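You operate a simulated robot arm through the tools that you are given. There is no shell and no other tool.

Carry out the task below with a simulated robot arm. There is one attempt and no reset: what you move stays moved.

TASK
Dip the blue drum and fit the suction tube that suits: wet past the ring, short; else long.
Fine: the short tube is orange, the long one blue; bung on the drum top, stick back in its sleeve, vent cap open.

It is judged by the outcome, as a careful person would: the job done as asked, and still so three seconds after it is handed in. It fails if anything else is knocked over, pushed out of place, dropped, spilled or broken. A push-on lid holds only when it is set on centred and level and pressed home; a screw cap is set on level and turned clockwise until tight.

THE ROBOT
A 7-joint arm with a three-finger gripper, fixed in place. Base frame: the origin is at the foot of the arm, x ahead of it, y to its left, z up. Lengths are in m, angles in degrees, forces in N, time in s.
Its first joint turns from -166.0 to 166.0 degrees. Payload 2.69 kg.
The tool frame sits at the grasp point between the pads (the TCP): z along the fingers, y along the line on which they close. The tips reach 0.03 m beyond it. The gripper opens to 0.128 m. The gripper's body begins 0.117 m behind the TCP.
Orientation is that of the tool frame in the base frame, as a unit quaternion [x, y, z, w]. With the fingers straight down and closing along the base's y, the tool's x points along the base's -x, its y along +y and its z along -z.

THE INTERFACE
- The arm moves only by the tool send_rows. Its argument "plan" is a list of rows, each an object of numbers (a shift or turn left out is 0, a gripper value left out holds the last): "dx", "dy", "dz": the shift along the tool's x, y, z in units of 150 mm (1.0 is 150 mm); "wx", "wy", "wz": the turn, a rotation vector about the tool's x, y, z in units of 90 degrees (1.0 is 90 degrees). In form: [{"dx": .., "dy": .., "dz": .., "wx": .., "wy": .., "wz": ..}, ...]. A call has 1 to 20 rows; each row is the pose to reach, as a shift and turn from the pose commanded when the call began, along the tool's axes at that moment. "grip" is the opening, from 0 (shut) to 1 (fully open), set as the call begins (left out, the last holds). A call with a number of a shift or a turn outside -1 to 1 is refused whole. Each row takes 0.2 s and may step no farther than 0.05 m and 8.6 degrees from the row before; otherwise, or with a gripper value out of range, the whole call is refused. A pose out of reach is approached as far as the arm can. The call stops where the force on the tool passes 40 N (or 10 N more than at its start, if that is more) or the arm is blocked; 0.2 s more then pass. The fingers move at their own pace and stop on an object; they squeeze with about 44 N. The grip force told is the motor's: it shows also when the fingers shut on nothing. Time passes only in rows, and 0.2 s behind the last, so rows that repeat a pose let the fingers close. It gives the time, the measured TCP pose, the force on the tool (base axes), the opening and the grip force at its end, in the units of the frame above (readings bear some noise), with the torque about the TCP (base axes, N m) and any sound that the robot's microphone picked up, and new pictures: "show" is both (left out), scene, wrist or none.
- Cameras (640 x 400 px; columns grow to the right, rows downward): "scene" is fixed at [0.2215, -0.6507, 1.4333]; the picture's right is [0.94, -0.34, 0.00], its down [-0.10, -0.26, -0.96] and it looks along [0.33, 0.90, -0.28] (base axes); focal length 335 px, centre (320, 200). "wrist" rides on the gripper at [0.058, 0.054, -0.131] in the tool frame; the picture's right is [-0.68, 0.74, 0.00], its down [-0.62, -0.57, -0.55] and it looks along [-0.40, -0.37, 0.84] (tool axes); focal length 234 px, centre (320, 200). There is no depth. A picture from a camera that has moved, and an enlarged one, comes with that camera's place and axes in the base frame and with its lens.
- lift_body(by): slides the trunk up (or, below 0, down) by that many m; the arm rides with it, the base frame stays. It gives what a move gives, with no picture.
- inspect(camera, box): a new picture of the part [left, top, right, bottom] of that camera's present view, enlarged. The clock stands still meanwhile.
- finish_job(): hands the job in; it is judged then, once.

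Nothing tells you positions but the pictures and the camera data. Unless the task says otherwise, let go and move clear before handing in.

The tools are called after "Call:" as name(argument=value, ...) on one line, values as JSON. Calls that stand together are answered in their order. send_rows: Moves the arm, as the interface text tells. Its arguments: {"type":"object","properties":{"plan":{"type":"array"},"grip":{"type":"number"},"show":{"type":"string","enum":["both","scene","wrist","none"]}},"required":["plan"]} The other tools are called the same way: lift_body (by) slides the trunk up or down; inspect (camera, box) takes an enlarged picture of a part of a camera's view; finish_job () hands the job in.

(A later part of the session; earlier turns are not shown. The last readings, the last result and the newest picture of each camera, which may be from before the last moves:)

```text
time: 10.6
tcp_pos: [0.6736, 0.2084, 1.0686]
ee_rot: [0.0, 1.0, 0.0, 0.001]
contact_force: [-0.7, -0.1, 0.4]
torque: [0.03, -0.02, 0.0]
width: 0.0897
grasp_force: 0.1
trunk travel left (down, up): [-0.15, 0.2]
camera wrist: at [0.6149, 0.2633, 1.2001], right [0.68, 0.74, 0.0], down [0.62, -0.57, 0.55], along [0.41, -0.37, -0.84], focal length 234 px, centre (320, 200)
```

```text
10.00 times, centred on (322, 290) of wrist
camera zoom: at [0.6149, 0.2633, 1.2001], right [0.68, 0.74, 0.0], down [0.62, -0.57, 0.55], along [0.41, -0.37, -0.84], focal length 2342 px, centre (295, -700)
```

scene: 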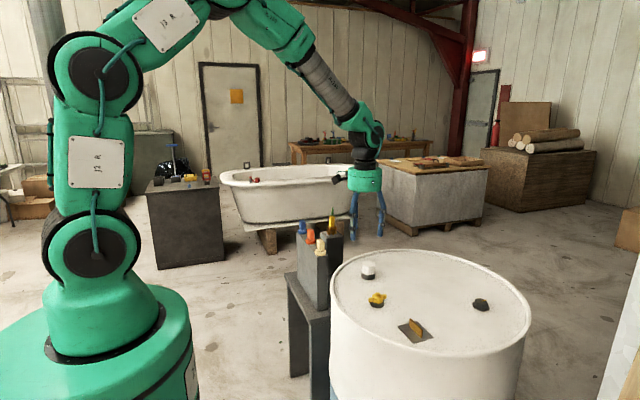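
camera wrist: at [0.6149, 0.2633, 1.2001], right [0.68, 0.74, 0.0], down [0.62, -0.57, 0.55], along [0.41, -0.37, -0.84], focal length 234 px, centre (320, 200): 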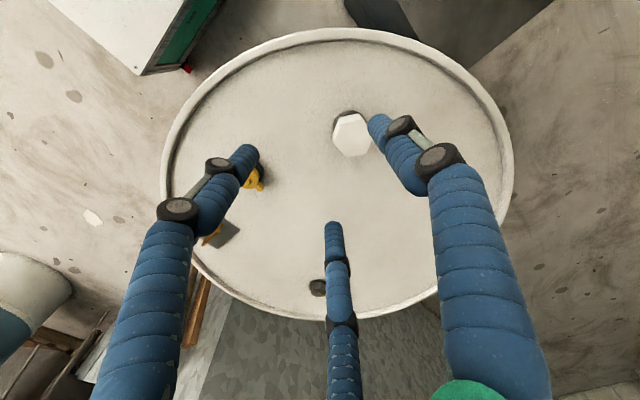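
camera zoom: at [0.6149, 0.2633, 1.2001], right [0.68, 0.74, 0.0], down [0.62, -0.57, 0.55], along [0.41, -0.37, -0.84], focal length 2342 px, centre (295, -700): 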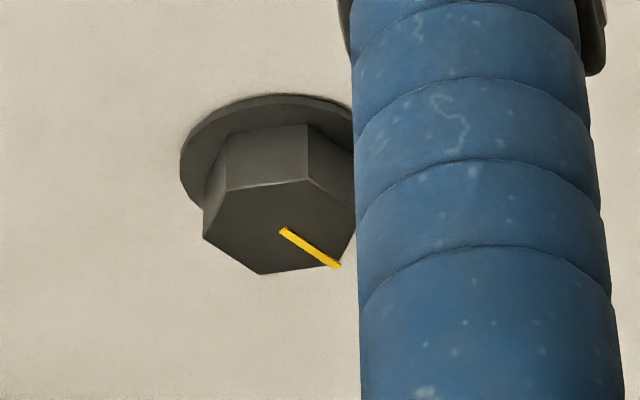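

The bung top is confirmed at about (0.711, 0.230, 0.925). I'll centre over it and come down to just above.

Call:
send_rows(plan=[{"dx": -0.15, "dy": 0.1, "dz": 0.1}, {"dx": -0.25, "dy": 0.144, "dz": 0.3}, {"dx": -0.25, "dy": 0.144, "dz": 0.5}, {"dx": -0.25, "dy": 0.144, "dz": 0.59}], show="both")

Call:
inspect(camera="wrist", box=[240, 100, 400, 260])

Call:
inspect(camera="scene", box=[335, 200, 405, 290])

```text
time: 11.6
tcp_pos: [0.7098, 0.2317, 0.9805]
ee_rot: [-0.001, 1.0, 0.0, 0.0]
contact_force: [0.0, -0.1, 0.5]
torque: [0.02, 0.01, 0.01]
width: 0.0894
grasp_force: 0.1
trunk travel left (down, up): [-0.15, 0.2]
camera wrist: at [0.6523, 0.2853, 1.1106], right [0.68, 0.74, 0.0], down [0.62, -0.57, 0.55], along [0.4, -0.37, -0.84], focal length 234 px, centre (320, 200)
```

scene: 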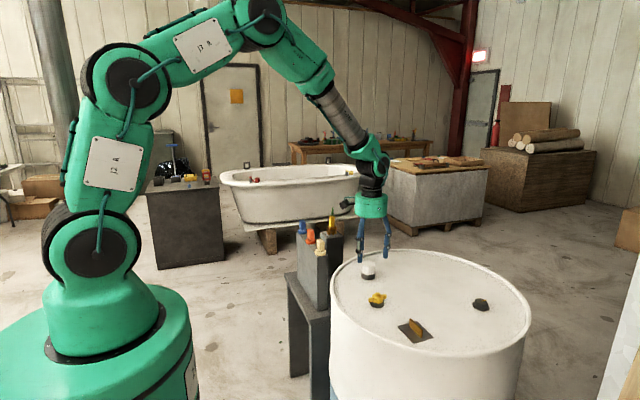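
wrist: 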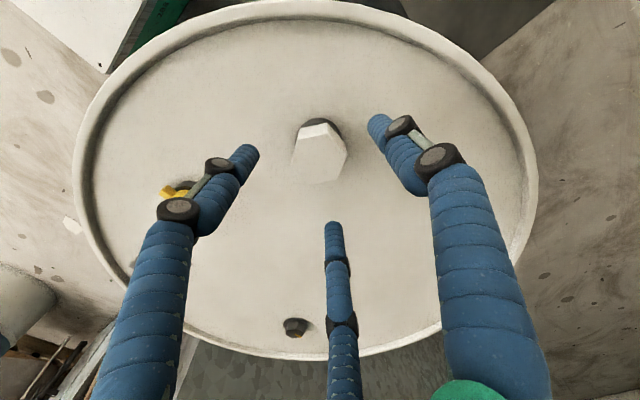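

```text
2.50 times, centred on (320, 180) of wrist
camera zoom: at [0.6523, 0.2853, 1.1106], right [0.68, 0.74, 0.0], down [0.62, -0.57, 0.55], along [0.4, -0.37, -0.84], focal length 585 px, centre (320, 250)
```

zoom: 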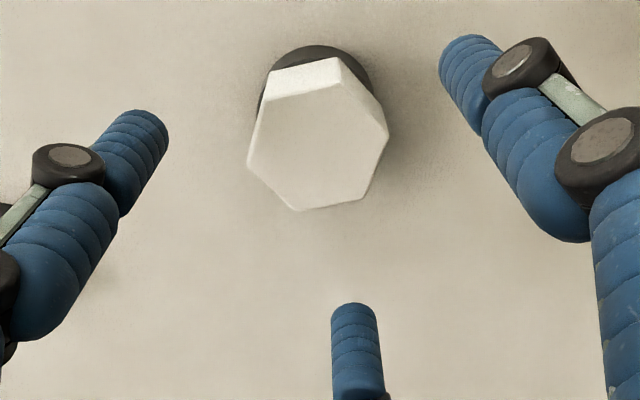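

```text
4.44 times, centred on (370, 245) of scene
camera zoom: at [0.2215, -0.6507, 1.4333], right [0.94, -0.34, 0.0], down [-0.1, -0.26, -0.96], along [0.33, 0.9, -0.28], focal length 1487 px, centre (98, 0)
```

zoom: 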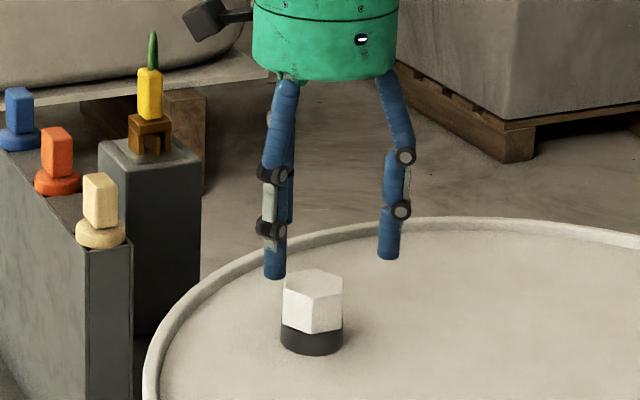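

The hex is centred under the grasp point. I'll descend to TCP z≈0.930, keeping the tips just above the collar, then close.

Call:
send_rows(plan=[{"dz": 0.1}, {"dz": 0.2}, {"dz": 0.3}, {"dz": 0.337}], show="none")

Call:
send_rows(plan=[{}, {}, {}, {}], grip=0.0, show="both")

Call:
inspect(camera="scene", box=[335, 215, 405, 295])

```text
time: 12.6
tcp_pos: [0.7102, 0.2313, 0.9292]
ee_rot: [0.0, 1.0, -0.001, 0.0]
contact_force: [-0.6, 0.7, -0.1]
torque: [0.01, -0.01, 0.0]
width: 0.0896
grasp_force: 0.0
trunk travel left (down, up): [-0.15, 0.2]
```

```text
time: 13.6
tcp_pos: [0.7097, 0.2319, 0.9288]
ee_rot: [0.0, 1.0, 0.0, 0.0]
contact_force: [0.7, -1.5, -0.1]
torque: [-0.06, -0.01, 0.02]
width: 0.0416
grasp_force: 43.7
trunk travel left (down, up): [-0.15, 0.2]
camera wrist: at [0.6522, 0.2853, 1.0609], right [0.68, 0.74, 0.0], down [0.62, -0.57, 0.55], along [0.4, -0.37, -0.84], focal length 234 px, centre (320, 200)
```

scene: 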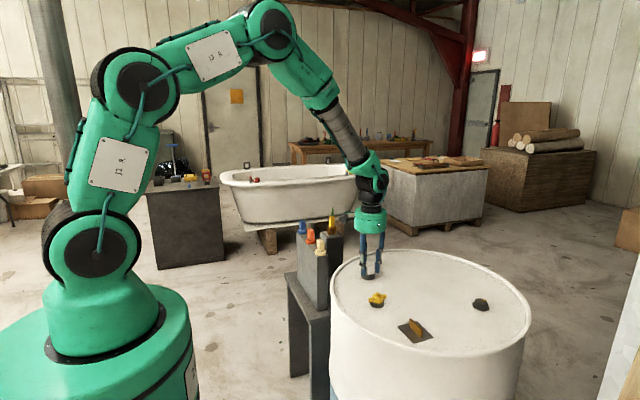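
wrist: 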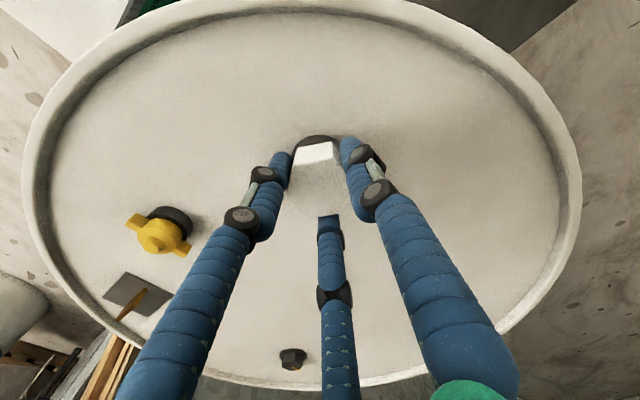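

```text
5.00 times, centred on (370, 255) of scene
camera zoom: at [0.2215, -0.6507, 1.4333], right [0.94, -0.34, 0.0], down [-0.1, -0.26, -0.96], along [0.33, 0.9, -0.28], focal length 1673 px, centre (70, -75)
```

zoom: 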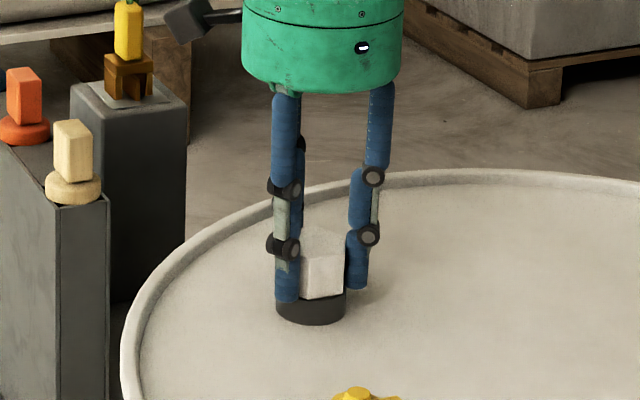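

Gripped at 41.6 mm across the flats, as measured. I'll try a very small lift first to see whether it's a push fit or threaded.

Call:
send_rows(plan=[{"dz": -0.01}, {"dz": -0.02}, {"dz": -0.02}], show="none")

```text
time: 14.4
tcp_pos: [0.7082, 0.2319, 0.9319]
ee_rot: [0.0, 1.0, 0.0, -0.001]
contact_force: [-0.6, -0.3, -1.0]
torque: [0.0, -0.01, 0.02]
width: 0.0414
grasp_force: 43.9
trunk travel left (down, up): [-0.15, 0.2]
```

There's almost no resistance, so it seems to lift straight out. I'll raise it a bit more and check.

Call:
send_rows(plan=[{"dz": -0.1}, {"dz": -0.2}, {"dz": -0.3}, {"dz": -0.4}], show="both")

Call:
inspect(camera="scene", box=[335, 205, 405, 295])

Call:
inspect(camera="wrist", box=[260, 60, 380, 240])

```text
time: 15.4
tcp_pos: [0.71, 0.2309, 0.993]
ee_rot: [0.0, 1.0, 0.0, 0.001]
contact_force: [-0.1, 0.2, -0.9]
torque: [0.01, -0.02, -0.01]
width: 0.0415
grasp_force: 44.1
trunk travel left (down, up): [-0.15, 0.2]
camera wrist: at [0.6524, 0.2851, 1.1244], right [0.68, 0.74, 0.0], down [0.62, -0.57, 0.55], along [0.4, -0.37, -0.84], focal length 234 px, centre (320, 200)
```

scene: 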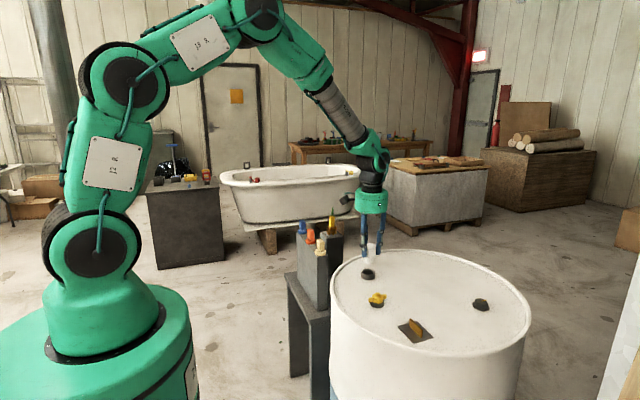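
wrist: 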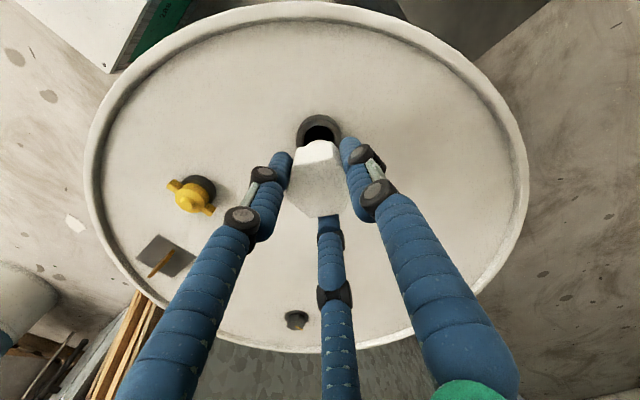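

```text
4.44 times, centred on (370, 250) of scene
camera zoom: at [0.2215, -0.6507, 1.4333], right [0.94, -0.34, 0.0], down [-0.1, -0.26, -0.96], along [0.33, 0.9, -0.28], focal length 1487 px, centre (98, -22)
```

zoom: 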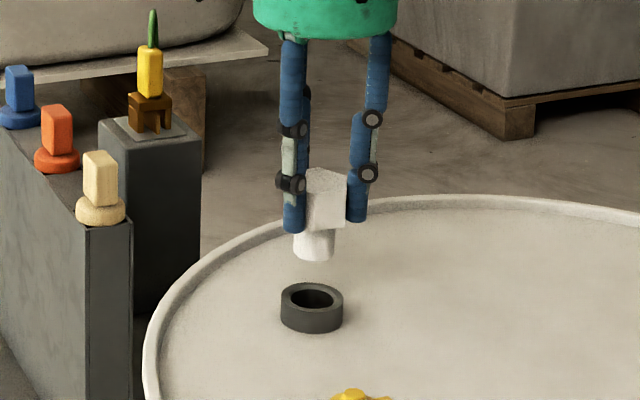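

```text
2.22 times, centred on (320, 150) of wrist
camera zoom: at [0.6524, 0.2851, 1.1244], right [0.68, 0.74, 0.0], down [0.62, -0.57, 0.55], along [0.4, -0.37, -0.84], focal length 520 px, centre (320, 311)
```

zoom: 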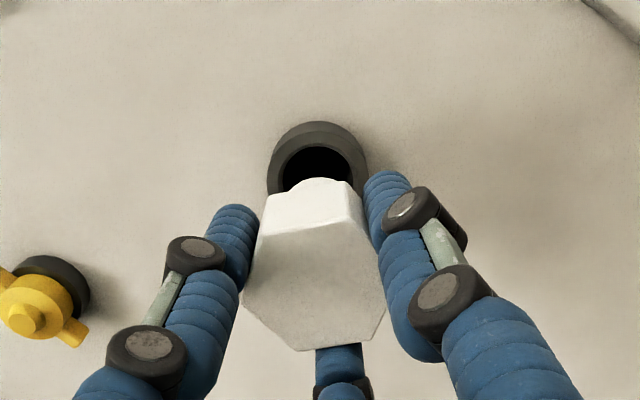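

It's the bung: a plain push-in plug about 29 mm across, and beneath it is a deep dark hole. I'll carry it to a clear area on the drum top near (0.84, 0.14) and set it down.

Call:
send_rows(plan=[{"dx": -0.22, "dy": -0.15}, {"dx": -0.43, "dy": -0.3}, {"dx": -0.65, "dy": -0.45}, {"dx": -0.867, "dy": -0.607}, {"dx": -0.867, "dy": -0.607, "dz": 0.2}], show="scene")

Call:
inspect(camera="scene", box=[360, 210, 460, 300])

Call:
inspect(camera="scene", box=[345, 255, 393, 285])

```text
time: 16.6
tcp_pos: [0.8405, 0.1397, 0.9625]
ee_rot: [0.001, 1.0, 0.0, -0.001]
contact_force: [-0.2, -0.9, -0.6]
torque: [0.06, -0.02, -0.03]
width: 0.0413
grasp_force: 43.8
trunk travel left (down, up): [-0.15, 0.2]
```

scene: 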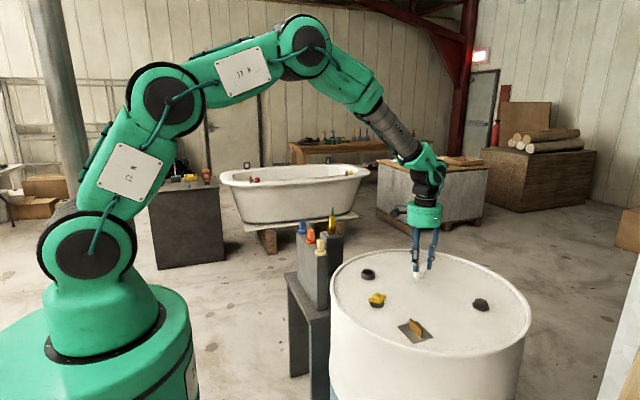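

```text
4.44 times, centred on (410, 255) of scene
camera zoom: at [0.2215, -0.6507, 1.4333], right [0.94, -0.34, 0.0], down [-0.1, -0.26, -0.96], along [0.33, 0.9, -0.28], focal length 1487 px, centre (-80, -44)
```

zoom: 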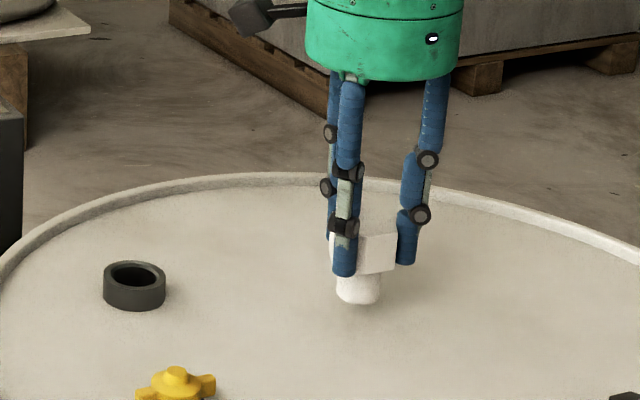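

```text
13.33 times, centred on (369, 270) of scene
camera zoom: at [0.2215, -0.6507, 1.4333], right [0.94, -0.34, 0.0], down [-0.1, -0.26, -0.96], along [0.33, 0.9, -0.28], focal length 4462 px, centre (-333, -733)
```

zoom: 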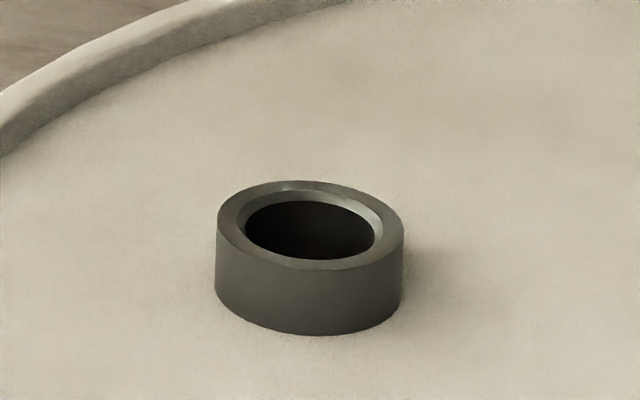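

The open collar is centred at about (0.710, 0.231), with a roughly 32 mm bore. I'll lower the bung in small steps until it touches the drum top.

Call:
send_rows(plan=[{"dz": 0.06}, {"dz": 0.1}, {"dz": 0.13}, {"dz": 0.15}], show="none")

Call:
inspect(camera="scene", box=[390, 230, 450, 290])

```text
time: 17.6
tcp_pos: [0.8398, 0.1405, 0.9403]
ee_rot: [0.0, 1.0, -0.001, 0.001]
contact_force: [0.3, -0.3, 4.8]
torque: [-0.02, 0.0, -0.02]
width: 0.0415
grasp_force: 43.9
trunk travel left (down, up): [-0.15, 0.2]
```

```text
6.67 times, centred on (420, 260) of scene
camera zoom: at [0.2215, -0.6507, 1.4333], right [0.94, -0.34, 0.0], down [-0.1, -0.26, -0.96], along [0.33, 0.9, -0.28], focal length 2231 px, centre (-347, -200)
```

zoom: 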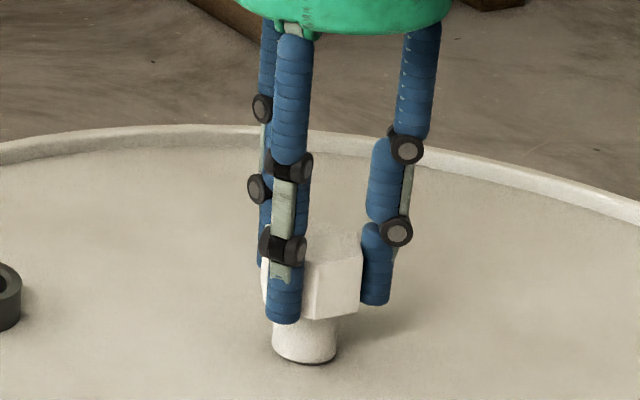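

It's touching at about 5 N and standing upright. I'll release it and retreat straight up.

Call:
send_rows(plan=[{"dz": 0.003}, {"dz": 0.003}, {"dz": 0.003}], grip=0.7, show="none")

Call:
send_rows(plan=[{"dz": -0.2}, {"dz": -0.45}, {"dz": -0.7}, {"dz": -1.0}], show="both")

Call:
inspect(camera="scene", box=[390, 230, 450, 290])

Call:
inspect(camera="wrist", box=[180, 40, 400, 260])

```text
time: 18.4
tcp_pos: [0.84, 0.1408, 0.9387]
ee_rot: [0.0, 1.0, 0.0, 0.0]
contact_force: [-0.4, -0.3, -0.3]
torque: [0.03, 0.0, 0.01]
width: 0.0898
grasp_force: 0.0
trunk travel left (down, up): [-0.15, 0.2]
```

```text
time: 19.4
tcp_pos: [0.8396, 0.1403, 1.0901]
ee_rot: [-0.001, 1.0, 0.0, -0.001]
contact_force: [-0.6, -0.2, -1.1]
torque: [-0.05, -0.03, 0.02]
width: 0.0894
grasp_force: 0.1
trunk travel left (down, up): [-0.15, 0.2]
camera wrist: at [0.7821, 0.1939, 1.2218], right [0.68, 0.74, 0.0], down [0.62, -0.57, 0.55], along [0.4, -0.37, -0.84], focal length 234 px, centre (320, 200)
```

scene: 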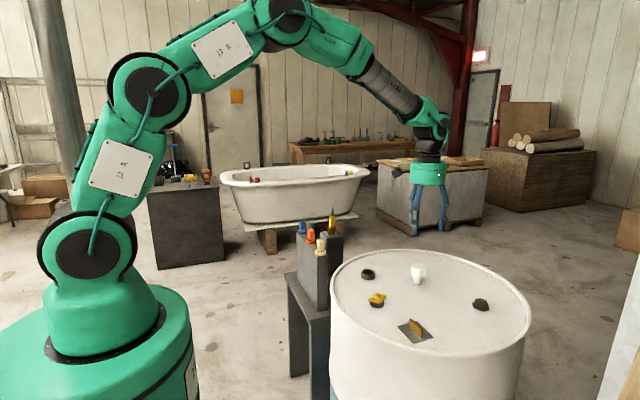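
wrist: 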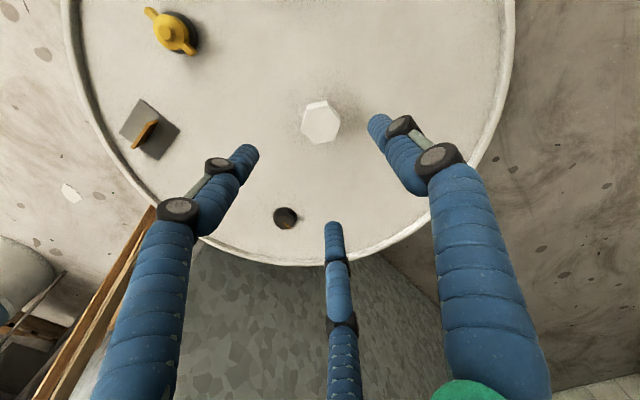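

```text
6.67 times, centred on (420, 260) of scene
camera zoom: at [0.2215, -0.6507, 1.4333], right [0.94, -0.34, 0.0], down [-0.1, -0.26, -0.96], along [0.33, 0.9, -0.28], focal length 2231 px, centre (-347, -200)
```

zoom: 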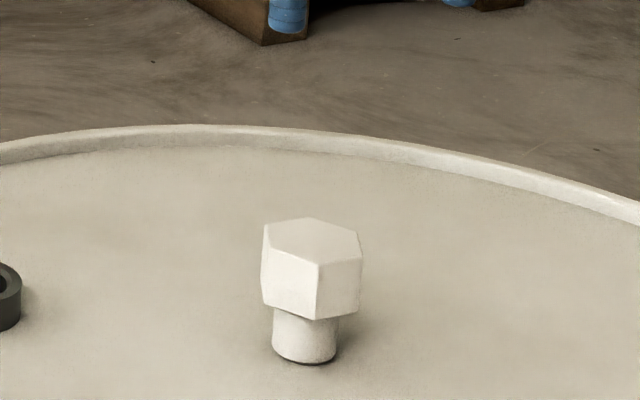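

```text
1.82 times, centred on (290, 150) of wrist
camera zoom: at [0.7821, 0.1939, 1.2218], right [0.68, 0.74, 0.0], down [0.62, -0.57, 0.55], along [0.4, -0.37, -0.84], focal length 426 px, centre (374, 291)
```

zoom: 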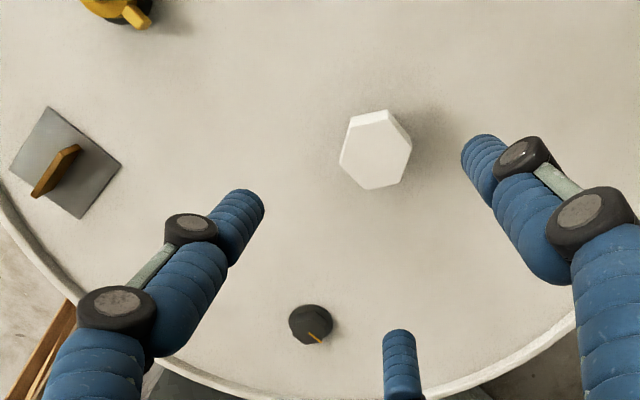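

The bung is standing upright on the drum top. From here I have a good view of the dark hex and the yellow winged cap, so I'll compare them.

Call:
inspect(camera="wrist", box=[262, 195, 312, 240])

Call:
inspect(camera="wrist", box=[135, 0, 215, 65])

Call:
inspect(camera="wrist", box=[110, 90, 190, 165])

```text
8.89 times, centred on (287, 218) of wrist
camera zoom: at [0.7821, 0.1939, 1.2218], right [0.68, 0.74, 0.0], down [0.62, -0.57, 0.55], along [0.4, -0.37, -0.84], focal length 2082 px, centre (613, 44)
```

zoom: 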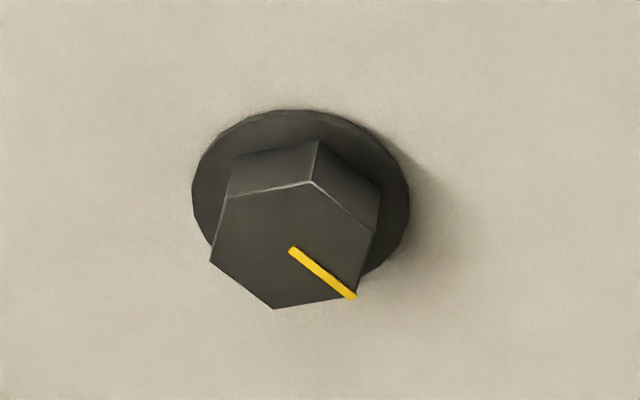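

```text
6.15 times, centred on (175, 32) of wrist
camera zoom: at [0.7821, 0.1939, 1.2218], right [0.68, 0.74, 0.0], down [0.62, -0.57, 0.55], along [0.4, -0.37, -0.84], focal length 1441 px, centre (1212, 1231)
```

zoom: 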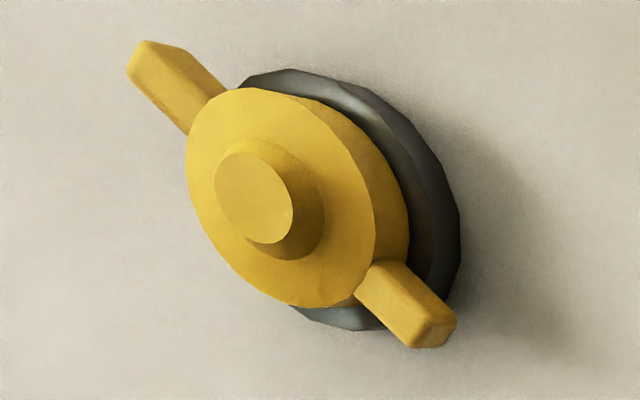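

```text
5.33 times, centred on (150, 128) of wrist
camera zoom: at [0.7821, 0.1939, 1.2218], right [0.68, 0.74, 0.0], down [0.62, -0.57, 0.55], along [0.4, -0.37, -0.84], focal length 1249 px, centre (1227, 587)
```

zoom: 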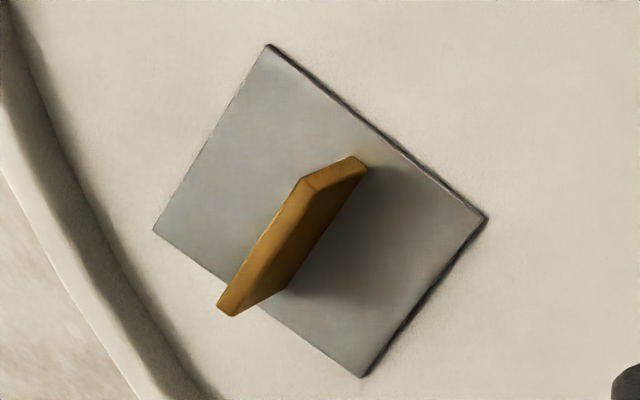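

The yellow winged cap sits in its own chamfered collar, while the dark hex is a knob with a pointer. I'll test which one is the vent later. For now I'll go to the cream stick in the rack and look at it close up.

Call:
send_rows(plan=[{"dx": 0.17, "dy": 0.25}, {"dx": 0.34, "dy": 0.5}, {"dx": 0.51, "dy": 0.75}, {"dx": 0.68, "dy": 1.0}], show="none")

Call:
send_rows(plan=[{"dx": 0.17, "dy": 0.25}, {"dx": 0.34, "dy": 0.5}, {"dx": 0.51, "dy": 0.75}, {"dx": 0.68, "dy": 1.0}], show="none")

Call:
send_rows(plan=[{"dy": 0.2, "dx": 0.03}, {"dx": 0.03, "dy": 0.23}], show="both")

Call:
inspect(camera="wrist", box=[250, 60, 390, 200])

```text
time: 20.4
tcp_pos: [0.7381, 0.2912, 1.0888]
ee_rot: [0.0, 1.0, 0.0, 0.0]
contact_force: [0.3, -0.1, -0.7]
torque: [0.05, 0.06, 0.0]
width: 0.0893
grasp_force: 0.1
trunk travel left (down, up): [-0.15, 0.2]
```

```text
time: 21.4
tcp_pos: [0.6355, 0.4395, 1.0893]
ee_rot: [0.0, 1.0, 0.0, 0.0]
contact_force: [0.0, 0.0, 0.6]
torque: [0.0, 0.06, 0.0]
width: 0.0894
grasp_force: 0.0
trunk travel left (down, up): [-0.15, 0.2]
```

```text
time: 22.0
tcp_pos: [0.6303, 0.4747, 1.0886]
ee_rot: [0.0, 1.0, 0.0, 0.0]
contact_force: [0.1, -0.6, -0.5]
torque: [0.0, 0.03, 0.03]
width: 0.0896
grasp_force: 0.1
trunk travel left (down, up): [-0.15, 0.2]
camera wrist: at [0.573, 0.5297, 1.2207], right [0.68, 0.74, 0.0], down [0.62, -0.57, 0.55], along [0.4, -0.37, -0.84], focal length 234 px, centre (320, 200)
```

scene: 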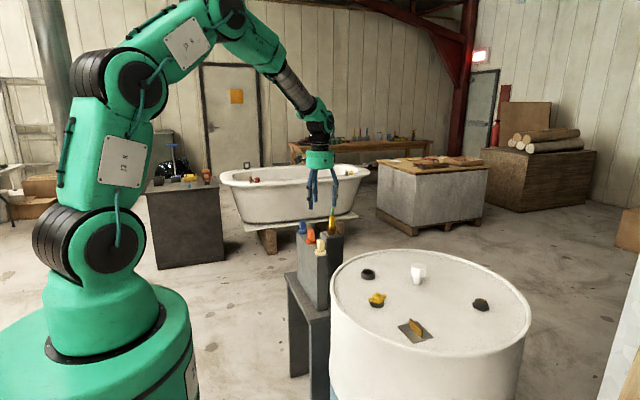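
wrist: 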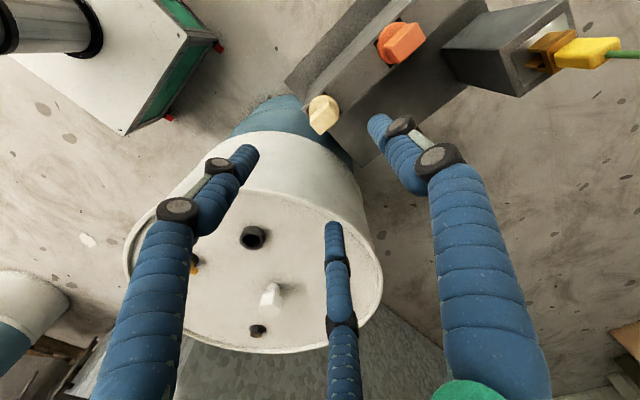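

```text
2.86 times, centred on (320, 130) of wrist
camera zoom: at [0.573, 0.5297, 1.2207], right [0.68, 0.74, 0.0], down [0.62, -0.57, 0.55], along [0.4, -0.37, -0.84], focal length 669 px, centre (320, 400)
```

zoom: 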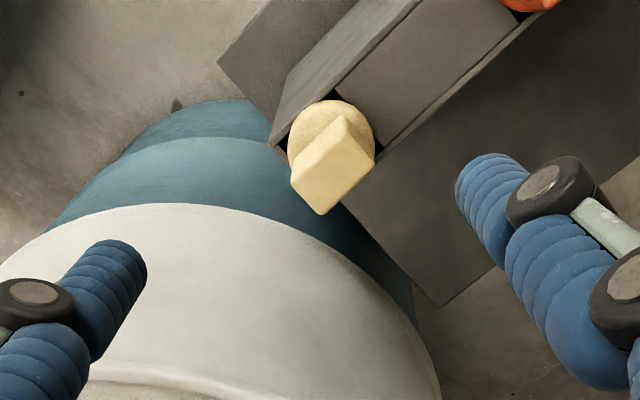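

Call:
inspect(camera="wrist", box=[300, 85, 350, 140])

Call:
inspect(camera="scene", box=[308, 228, 332, 260])

Call:
inspect(camera="wrist", box=[225, 215, 285, 260])

```text
7.27 times, centred on (325, 112) of wrist
camera zoom: at [0.573, 0.5297, 1.2207], right [0.68, 0.74, 0.0], down [0.62, -0.57, 0.55], along [0.4, -0.37, -0.84], focal length 1703 px, centre (284, 836)
```

zoom: 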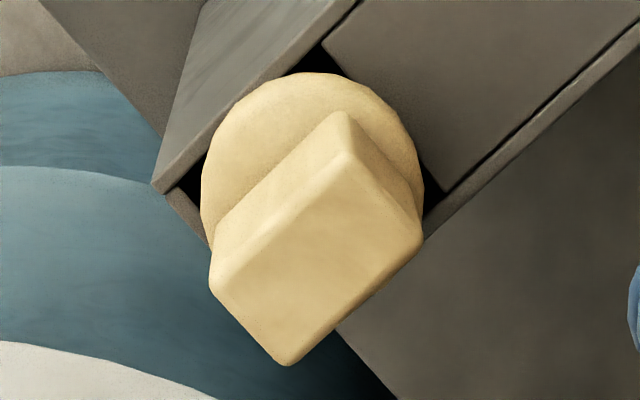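

```text
12.50 times, centred on (320, 244) of scene
camera zoom: at [0.2215, -0.6507, 1.4333], right [0.94, -0.34, 0.0], down [-0.1, -0.26, -0.96], along [0.33, 0.9, -0.28], focal length 4183 px, centre (320, -350)
```

zoom: 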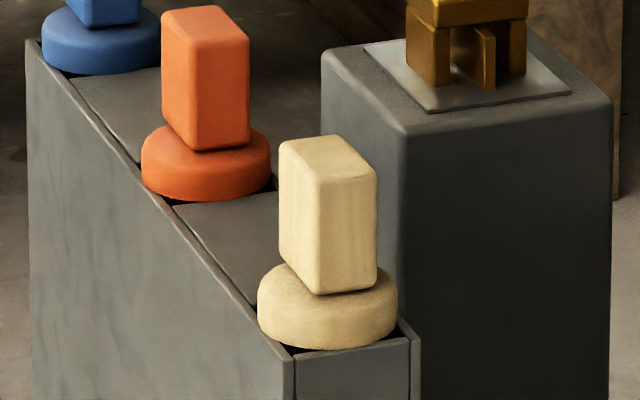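

```text
8.89 times, centred on (255, 238) of wrist
camera zoom: at [0.573, 0.5297, 1.2207], right [0.68, 0.74, 0.0], down [0.62, -0.57, 0.55], along [0.4, -0.37, -0.84], focal length 2082 px, centre (898, -133)
```

zoom: 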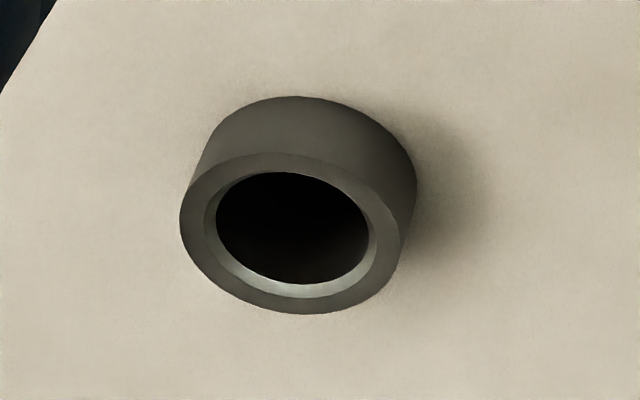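

The stick handle is about 20×32 mm, its top is at (0.633, 0.481, 0.916), and its flange top is near 0.877. I'll descend in two stages, keeping the tips just above the flange.

Call:
send_rows(plan=[{"dx": -0.018, "dy": 0.035, "dz": 0.25}, {"dx": -0.018, "dy": 0.035, "dz": 0.5}, {"dx": -0.018, "dy": 0.035, "dz": 0.75}, {"dx": -0.018, "dy": 0.035, "dz": 0.85}], show="both")

Call:
inspect(camera="wrist", box=[240, 90, 400, 250])

Call:
inspect(camera="scene", box=[290, 190, 360, 260])

```text
time: 23.0
tcp_pos: [0.6342, 0.4797, 0.9625]
ee_rot: [0.0, 1.0, 0.0, 0.0]
contact_force: [0.0, -0.5, 0.0]
torque: [-0.03, 0.01, 0.02]
width: 0.0894
grasp_force: 0.2
trunk travel left (down, up): [-0.15, 0.2]
camera wrist: at [0.577, 0.5343, 1.0937], right [0.68, 0.74, 0.0], down [0.62, -0.57, 0.55], along [0.4, -0.37, -0.84], focal length 234 px, centre (320, 200)
```

scene: 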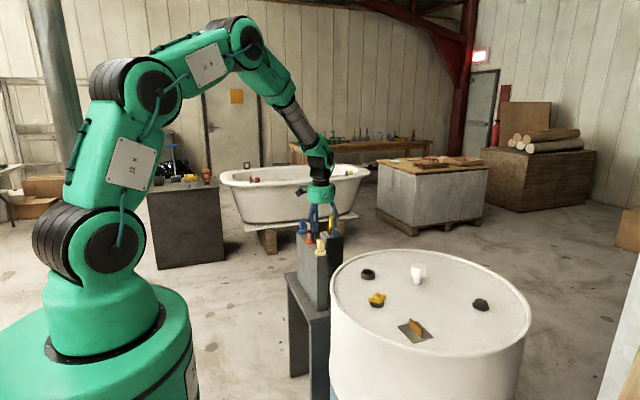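
wrist: 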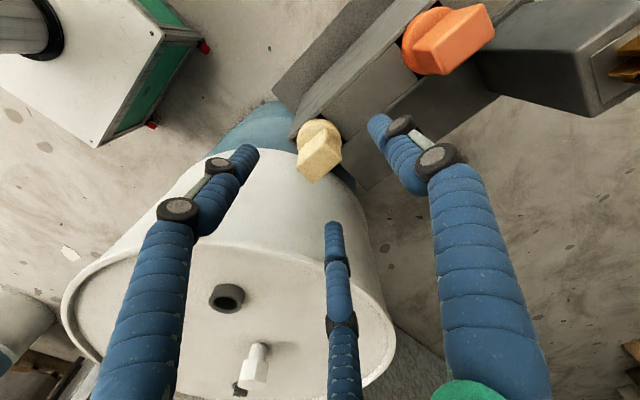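

```text
2.50 times, centred on (320, 170) of wrist
camera zoom: at [0.577, 0.5343, 1.0937], right [0.68, 0.74, 0.0], down [0.62, -0.57, 0.55], along [0.4, -0.37, -0.84], focal length 585 px, centre (320, 275)
```

zoom: 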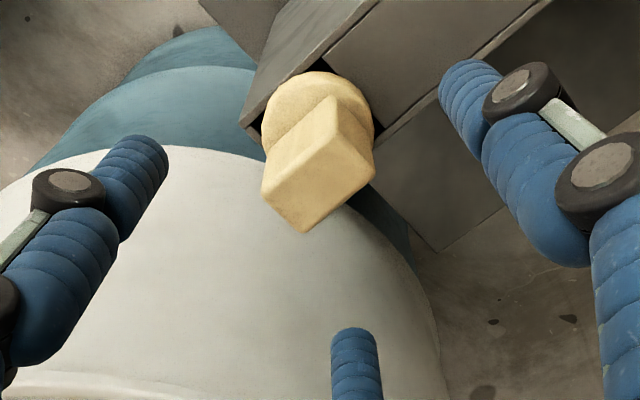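

```text
5.71 times, centred on (325, 225) of scene
camera zoom: at [0.2215, -0.6507, 1.4333], right [0.94, -0.34, 0.0], down [-0.1, -0.26, -0.96], along [0.33, 0.9, -0.28], focal length 1912 px, centre (291, 57)
```

zoom: 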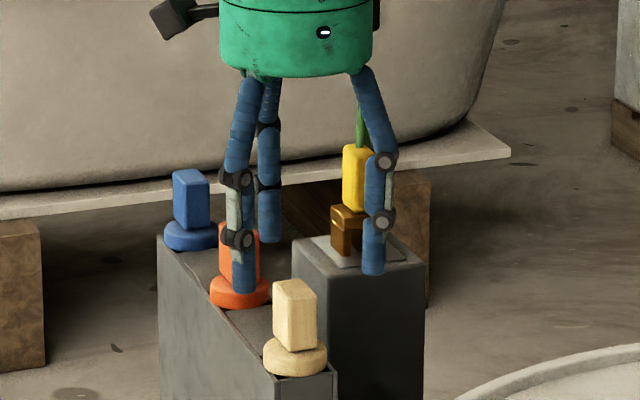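

The handle is centred under the grasp point at (0.634, 0.480). I'll go down to TCP z≈0.911 and grip.

Call:
send_rows(plan=[{"dz": 0.12}, {"dz": 0.22}, {"dz": 0.3}, {"dz": 0.343}], show="none")

Call:
send_rows(plan=[{}, {}, {}, {}], grip=0.0, show="none")

Call:
inspect(camera="scene", box=[290, 190, 360, 260])

```text
time: 24.0
tcp_pos: [0.6339, 0.479, 0.9105]
ee_rot: [0.0, 1.0, -0.001, 0.0]
contact_force: [0.4, -0.4, 0.1]
torque: [0.04, 0.01, -0.01]
width: 0.0896
grasp_force: 0.1
trunk travel left (down, up): [-0.15, 0.2]
```

```text
time: 25.0
tcp_pos: [0.6341, 0.4796, 0.9107]
ee_rot: [0.0, 1.0, 0.0, 0.0]
contact_force: [0.5, 0.7, -0.1]
torque: [-0.01, -0.01, 0.03]
width: 0.026
grasp_force: 44.0
trunk travel left (down, up): [-0.15, 0.2]
```

```text
5.71 times, centred on (325, 225) of scene
camera zoom: at [0.2215, -0.6507, 1.4333], right [0.94, -0.34, 0.0], down [-0.1, -0.26, -0.96], along [0.33, 0.9, -0.28], focal length 1912 px, centre (291, 57)
```

zoom: 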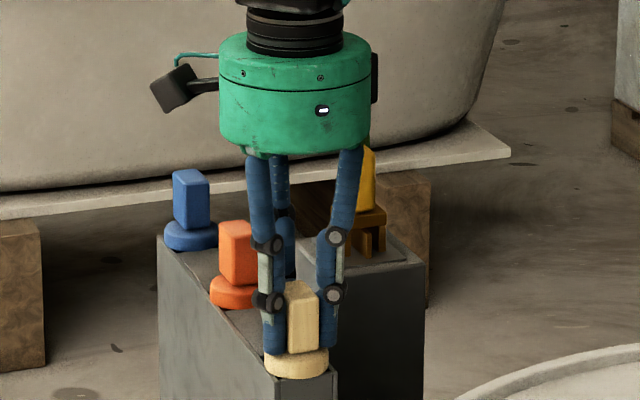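

Gripped with a width of 26 mm. I'll lift gently and watch the force.

Call:
send_rows(plan=[{"dz": -0.04}, {"dz": -0.08}, {"dz": -0.12}], show="none")

Call:
send_rows(plan=[{"dz": -0.2}, {"dz": -0.4}, {"dz": -0.6}, {"dz": -0.8}, {"dz": -1.0}], show="scene")

Call:
inspect(camera="scene", box=[280, 150, 380, 270])

```text
time: 25.8
tcp_pos: [0.6347, 0.4808, 0.9289]
ee_rot: [0.0, 1.0, 0.0, 0.0]
contact_force: [0.3, -0.3, -1.3]
torque: [0.01, -0.02, 0.0]
width: 0.0261
grasp_force: 43.9
trunk travel left (down, up): [-0.15, 0.2]
```

```text
time: 27.0
tcp_pos: [0.634, 0.4805, 1.0798]
ee_rot: [0.001, 1.0, 0.0, 0.0]
contact_force: [-0.6, 0.8, -1.6]
torque: [0.01, -0.05, -0.01]
width: 0.0259
grasp_force: 44.1
trunk travel left (down, up): [-0.15, 0.2]
```

scene: 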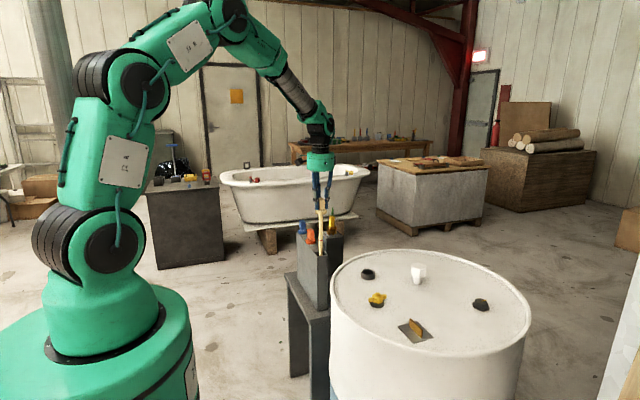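

```text
3.33 times, centred on (330, 210) of scene
camera zoom: at [0.2215, -0.6507, 1.4333], right [0.94, -0.34, 0.0], down [-0.1, -0.26, -0.96], along [0.33, 0.9, -0.28], focal length 1116 px, centre (287, 167)
```

zoom: 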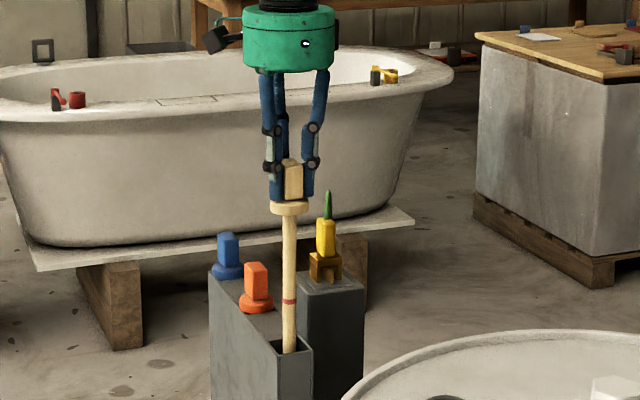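

It's the dip stick, a rod with a red ring. I'll keep lifting until the end clears the rack.

Call:
send_rows(plan=[{"dz": -0.2}, {"dz": -0.4}, {"dz": -0.6}, {"dz": -0.8}, {"dz": -1.0}], show="both")

Call:
inspect(camera="scene", box=[280, 120, 380, 270])

```text
time: 28.2
tcp_pos: [0.635, 0.4801, 1.2308]
ee_rot: [-0.001, 1.0, 0.0, 0.0]
contact_force: [-1.0, -0.1, -0.7]
torque: [0.01, 0.01, 0.01]
width: 0.0258
grasp_force: 43.9
trunk travel left (down, up): [-0.15, 0.2]
camera wrist: at [0.5764, 0.5337, 1.3618], right [0.68, 0.74, 0.0], down [0.62, -0.57, 0.55], along [0.4, -0.37, -0.84], focal length 234 px, centre (320, 200)
```

scene: 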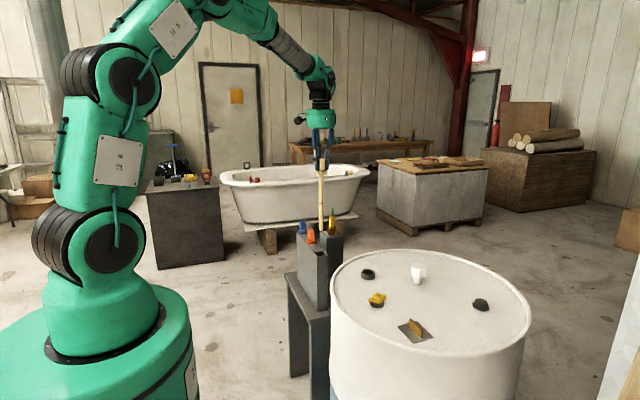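
wrist: 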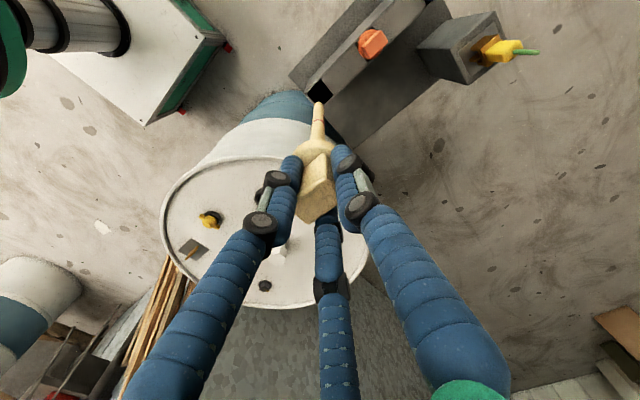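

```text
2.67 times, centred on (330, 195) of scene
camera zoom: at [0.2215, -0.6507, 1.4333], right [0.94, -0.34, 0.0], down [-0.1, -0.26, -0.96], along [0.33, 0.9, -0.28], focal length 892 px, centre (293, 213)
```

zoom: 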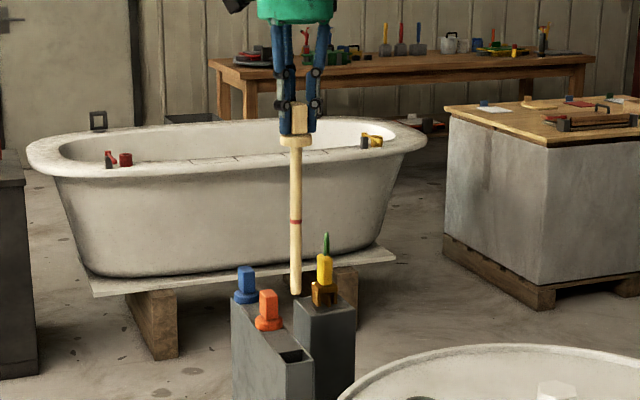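

The stick hangs straight, with its end about 0.267 m below the TCP and clear of the rack. I'll carry it over the open bung hole at (0.710, 0.231).

Call:
send_rows(plan=[{"dx": -0.08, "dy": -0.27}, {"dx": -0.16, "dy": -0.54}, {"dx": -0.25, "dy": -0.83}], show="none")

Call:
send_rows(plan=[{"dx": -0.08, "dy": -0.27}, {"dx": -0.16, "dy": -0.54}, {"dx": -0.25, "dy": -0.827}, {"dx": -0.25, "dy": -0.827}], show="both")

Call:
inspect(camera="scene", box=[320, 130, 420, 290])

Call:
inspect(camera="wrist", box=[260, 80, 380, 220])

```text
time: 29.0
tcp_pos: [0.6731, 0.3555, 1.2285]
ee_rot: [0.0, 1.0, 0.0, 0.0]
contact_force: [-0.7, 0.2, -0.3]
torque: [0.01, 0.01, -0.01]
width: 0.0257
grasp_force: 44.5
trunk travel left (down, up): [-0.15, 0.2]
```

```text
time: 30.0
tcp_pos: [0.71, 0.2297, 1.2276]
ee_rot: [0.0, 1.0, 0.0, 0.0]
contact_force: [-0.1, -0.4, -0.8]
torque: [0.05, 0.05, -0.02]
width: 0.0258
grasp_force: 44.1
trunk travel left (down, up): [-0.15, 0.2]
camera wrist: at [0.6529, 0.2842, 1.3596], right [0.68, 0.74, 0.0], down [0.62, -0.57, 0.55], along [0.4, -0.37, -0.84], focal length 234 px, centre (320, 200)
```

scene: 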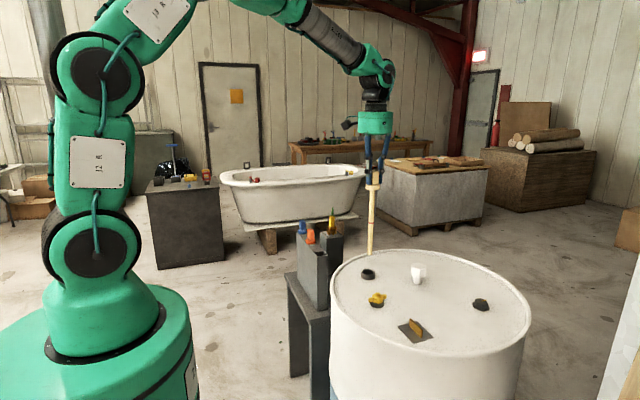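
wrist: 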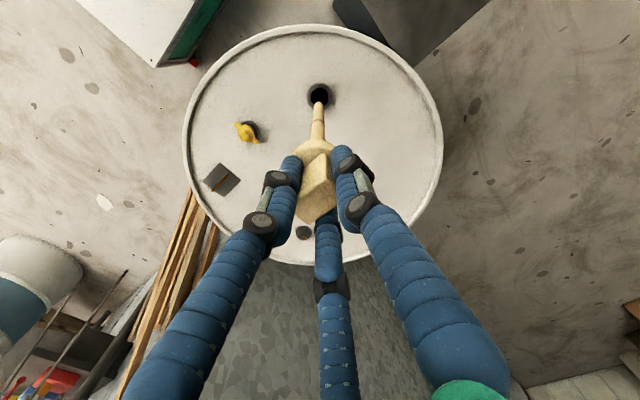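

```text
2.50 times, centred on (370, 210) of scene
camera zoom: at [0.2215, -0.6507, 1.4333], right [0.94, -0.34, 0.0], down [-0.1, -0.26, -0.96], along [0.33, 0.9, -0.28], focal length 837 px, centre (195, 175)
```

zoom: 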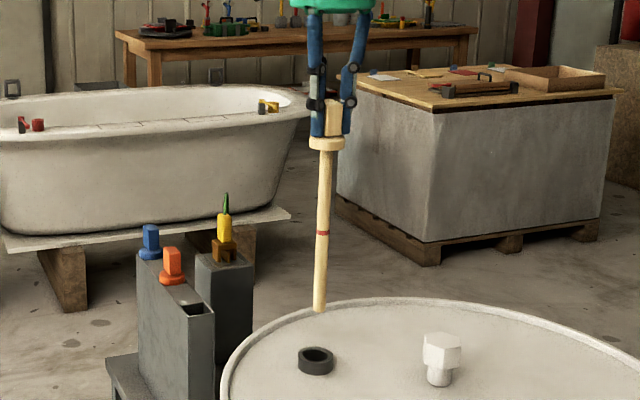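

```text
2.86 times, centred on (320, 150) of wrist
camera zoom: at [0.6529, 0.2842, 1.3596], right [0.68, 0.74, 0.0], down [0.62, -0.57, 0.55], along [0.4, -0.37, -0.84], focal length 669 px, centre (320, 343)
```

zoom: 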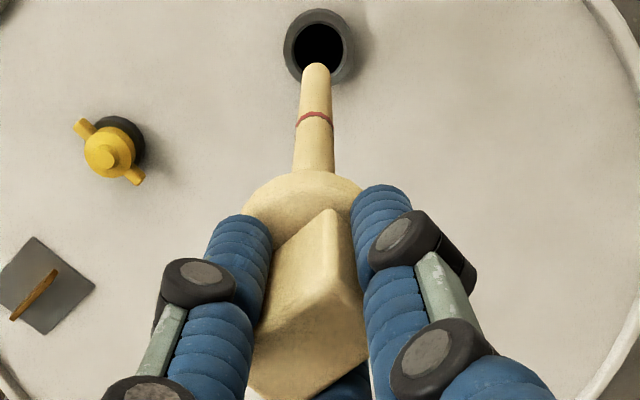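

The stick end is lined up over the hole to within about 2 mm. I'll lower until it enters, check, then continue.

Call:
send_rows(plan=[{"dz": 0.15}, {"dz": 0.3}, {"dz": 0.45}, {"dz": 0.6}], show="none")

Call:
inspect(camera="scene", box=[320, 170, 420, 290])

```text
time: 31.0
tcp_pos: [0.7081, 0.2322, 1.1377]
ee_rot: [0.0, 1.0, 0.001, 0.0]
contact_force: [-1.1, -0.9, 0.0]
torque: [0.0, -0.01, -0.04]
width: 0.0257
grasp_force: 44.0
trunk travel left (down, up): [-0.15, 0.2]
```

```text
3.33 times, centred on (370, 230) of scene
camera zoom: at [0.2215, -0.6507, 1.4333], right [0.94, -0.34, 0.0], down [-0.1, -0.26, -0.96], along [0.33, 0.9, -0.28], focal length 1116 px, centre (153, 100)
```

zoom: 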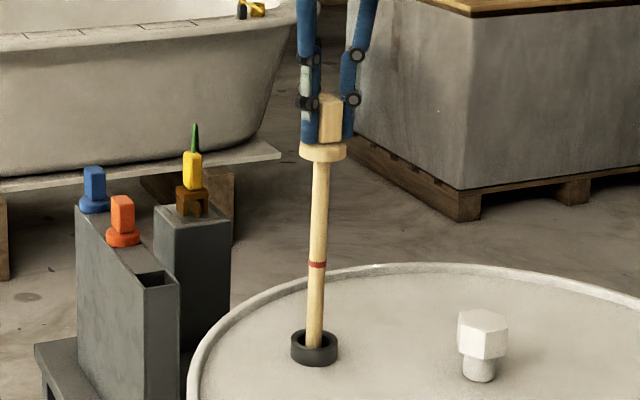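

The end has entered the hole cleanly. I'll continue down toward the seating depth.

Call:
send_rows(plan=[{"dz": 0.2}, {"dz": 0.4}, {"dz": 0.6}, {"dz": 0.8}, {"dz": 1.0}], show="none")

Call:
send_rows(plan=[{"dz": 0.08}, {"dz": 0.16}, {"dz": 0.2}, {"dz": 0.23}], show="none")

Call:
inspect(camera="scene", box=[335, 205, 405, 295])

```text
time: 32.2
tcp_pos: [0.7076, 0.231, 0.9894]
ee_rot: [0.0, 1.0, 0.0, 0.0]
contact_force: [-0.9, -0.5, -0.8]
torque: [-0.01, 0.02, 0.0]
width: 0.0257
grasp_force: 44.4
trunk travel left (down, up): [-0.15, 0.2]
```

```text
time: 33.2
tcp_pos: [0.7081, 0.2308, 0.9541]
ee_rot: [0.0, 1.0, 0.0, 0.0]
contact_force: [0.2, 0.4, -0.7]
torque: [0.02, -0.03, 0.0]
width: 0.0255
grasp_force: 44.0
trunk travel left (down, up): [-0.15, 0.2]
```

```text
4.44 times, centred on (370, 250) of scene
camera zoom: at [0.2215, -0.6507, 1.4333], right [0.94, -0.34, 0.0], down [-0.1, -0.26, -0.96], along [0.33, 0.9, -0.28], focal length 1487 px, centre (98, -22)
```

zoom: 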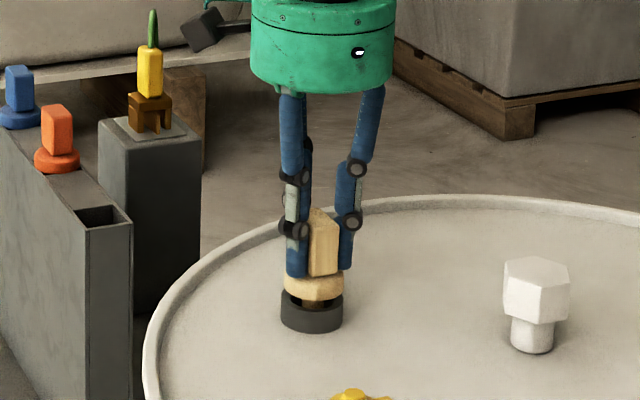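

A small gap remains under the flange. I'll lower in tiny steps until it seats on the collar.

Call:
send_rows(plan=[{"dz": 0.015}, {"dz": 0.03}, {"dz": 0.04}], show="none")

Call:
inspect(camera="scene", box=[350, 240, 390, 290])

```text
time: 34.0
tcp_pos: [0.7084, 0.2308, 0.9482]
ee_rot: [-0.001, 1.0, 0.0, -0.001]
contact_force: [-0.1, -0.2, -1.4]
torque: [-0.01, -0.01, -0.01]
width: 0.0257
grasp_force: 44.2
trunk travel left (down, up): [-0.15, 0.2]
```

```text
8.00 times, centred on (370, 265) of scene
camera zoom: at [0.2215, -0.6507, 1.4333], right [0.94, -0.34, 0.0], down [-0.1, -0.26, -0.96], along [0.33, 0.9, -0.28], focal length 2677 px, centre (-80, -320)
```

zoom: 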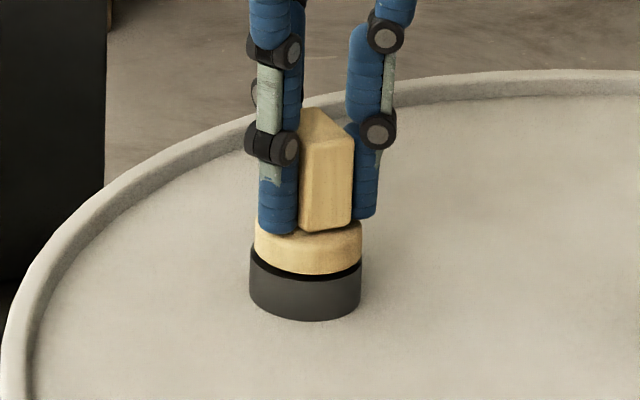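

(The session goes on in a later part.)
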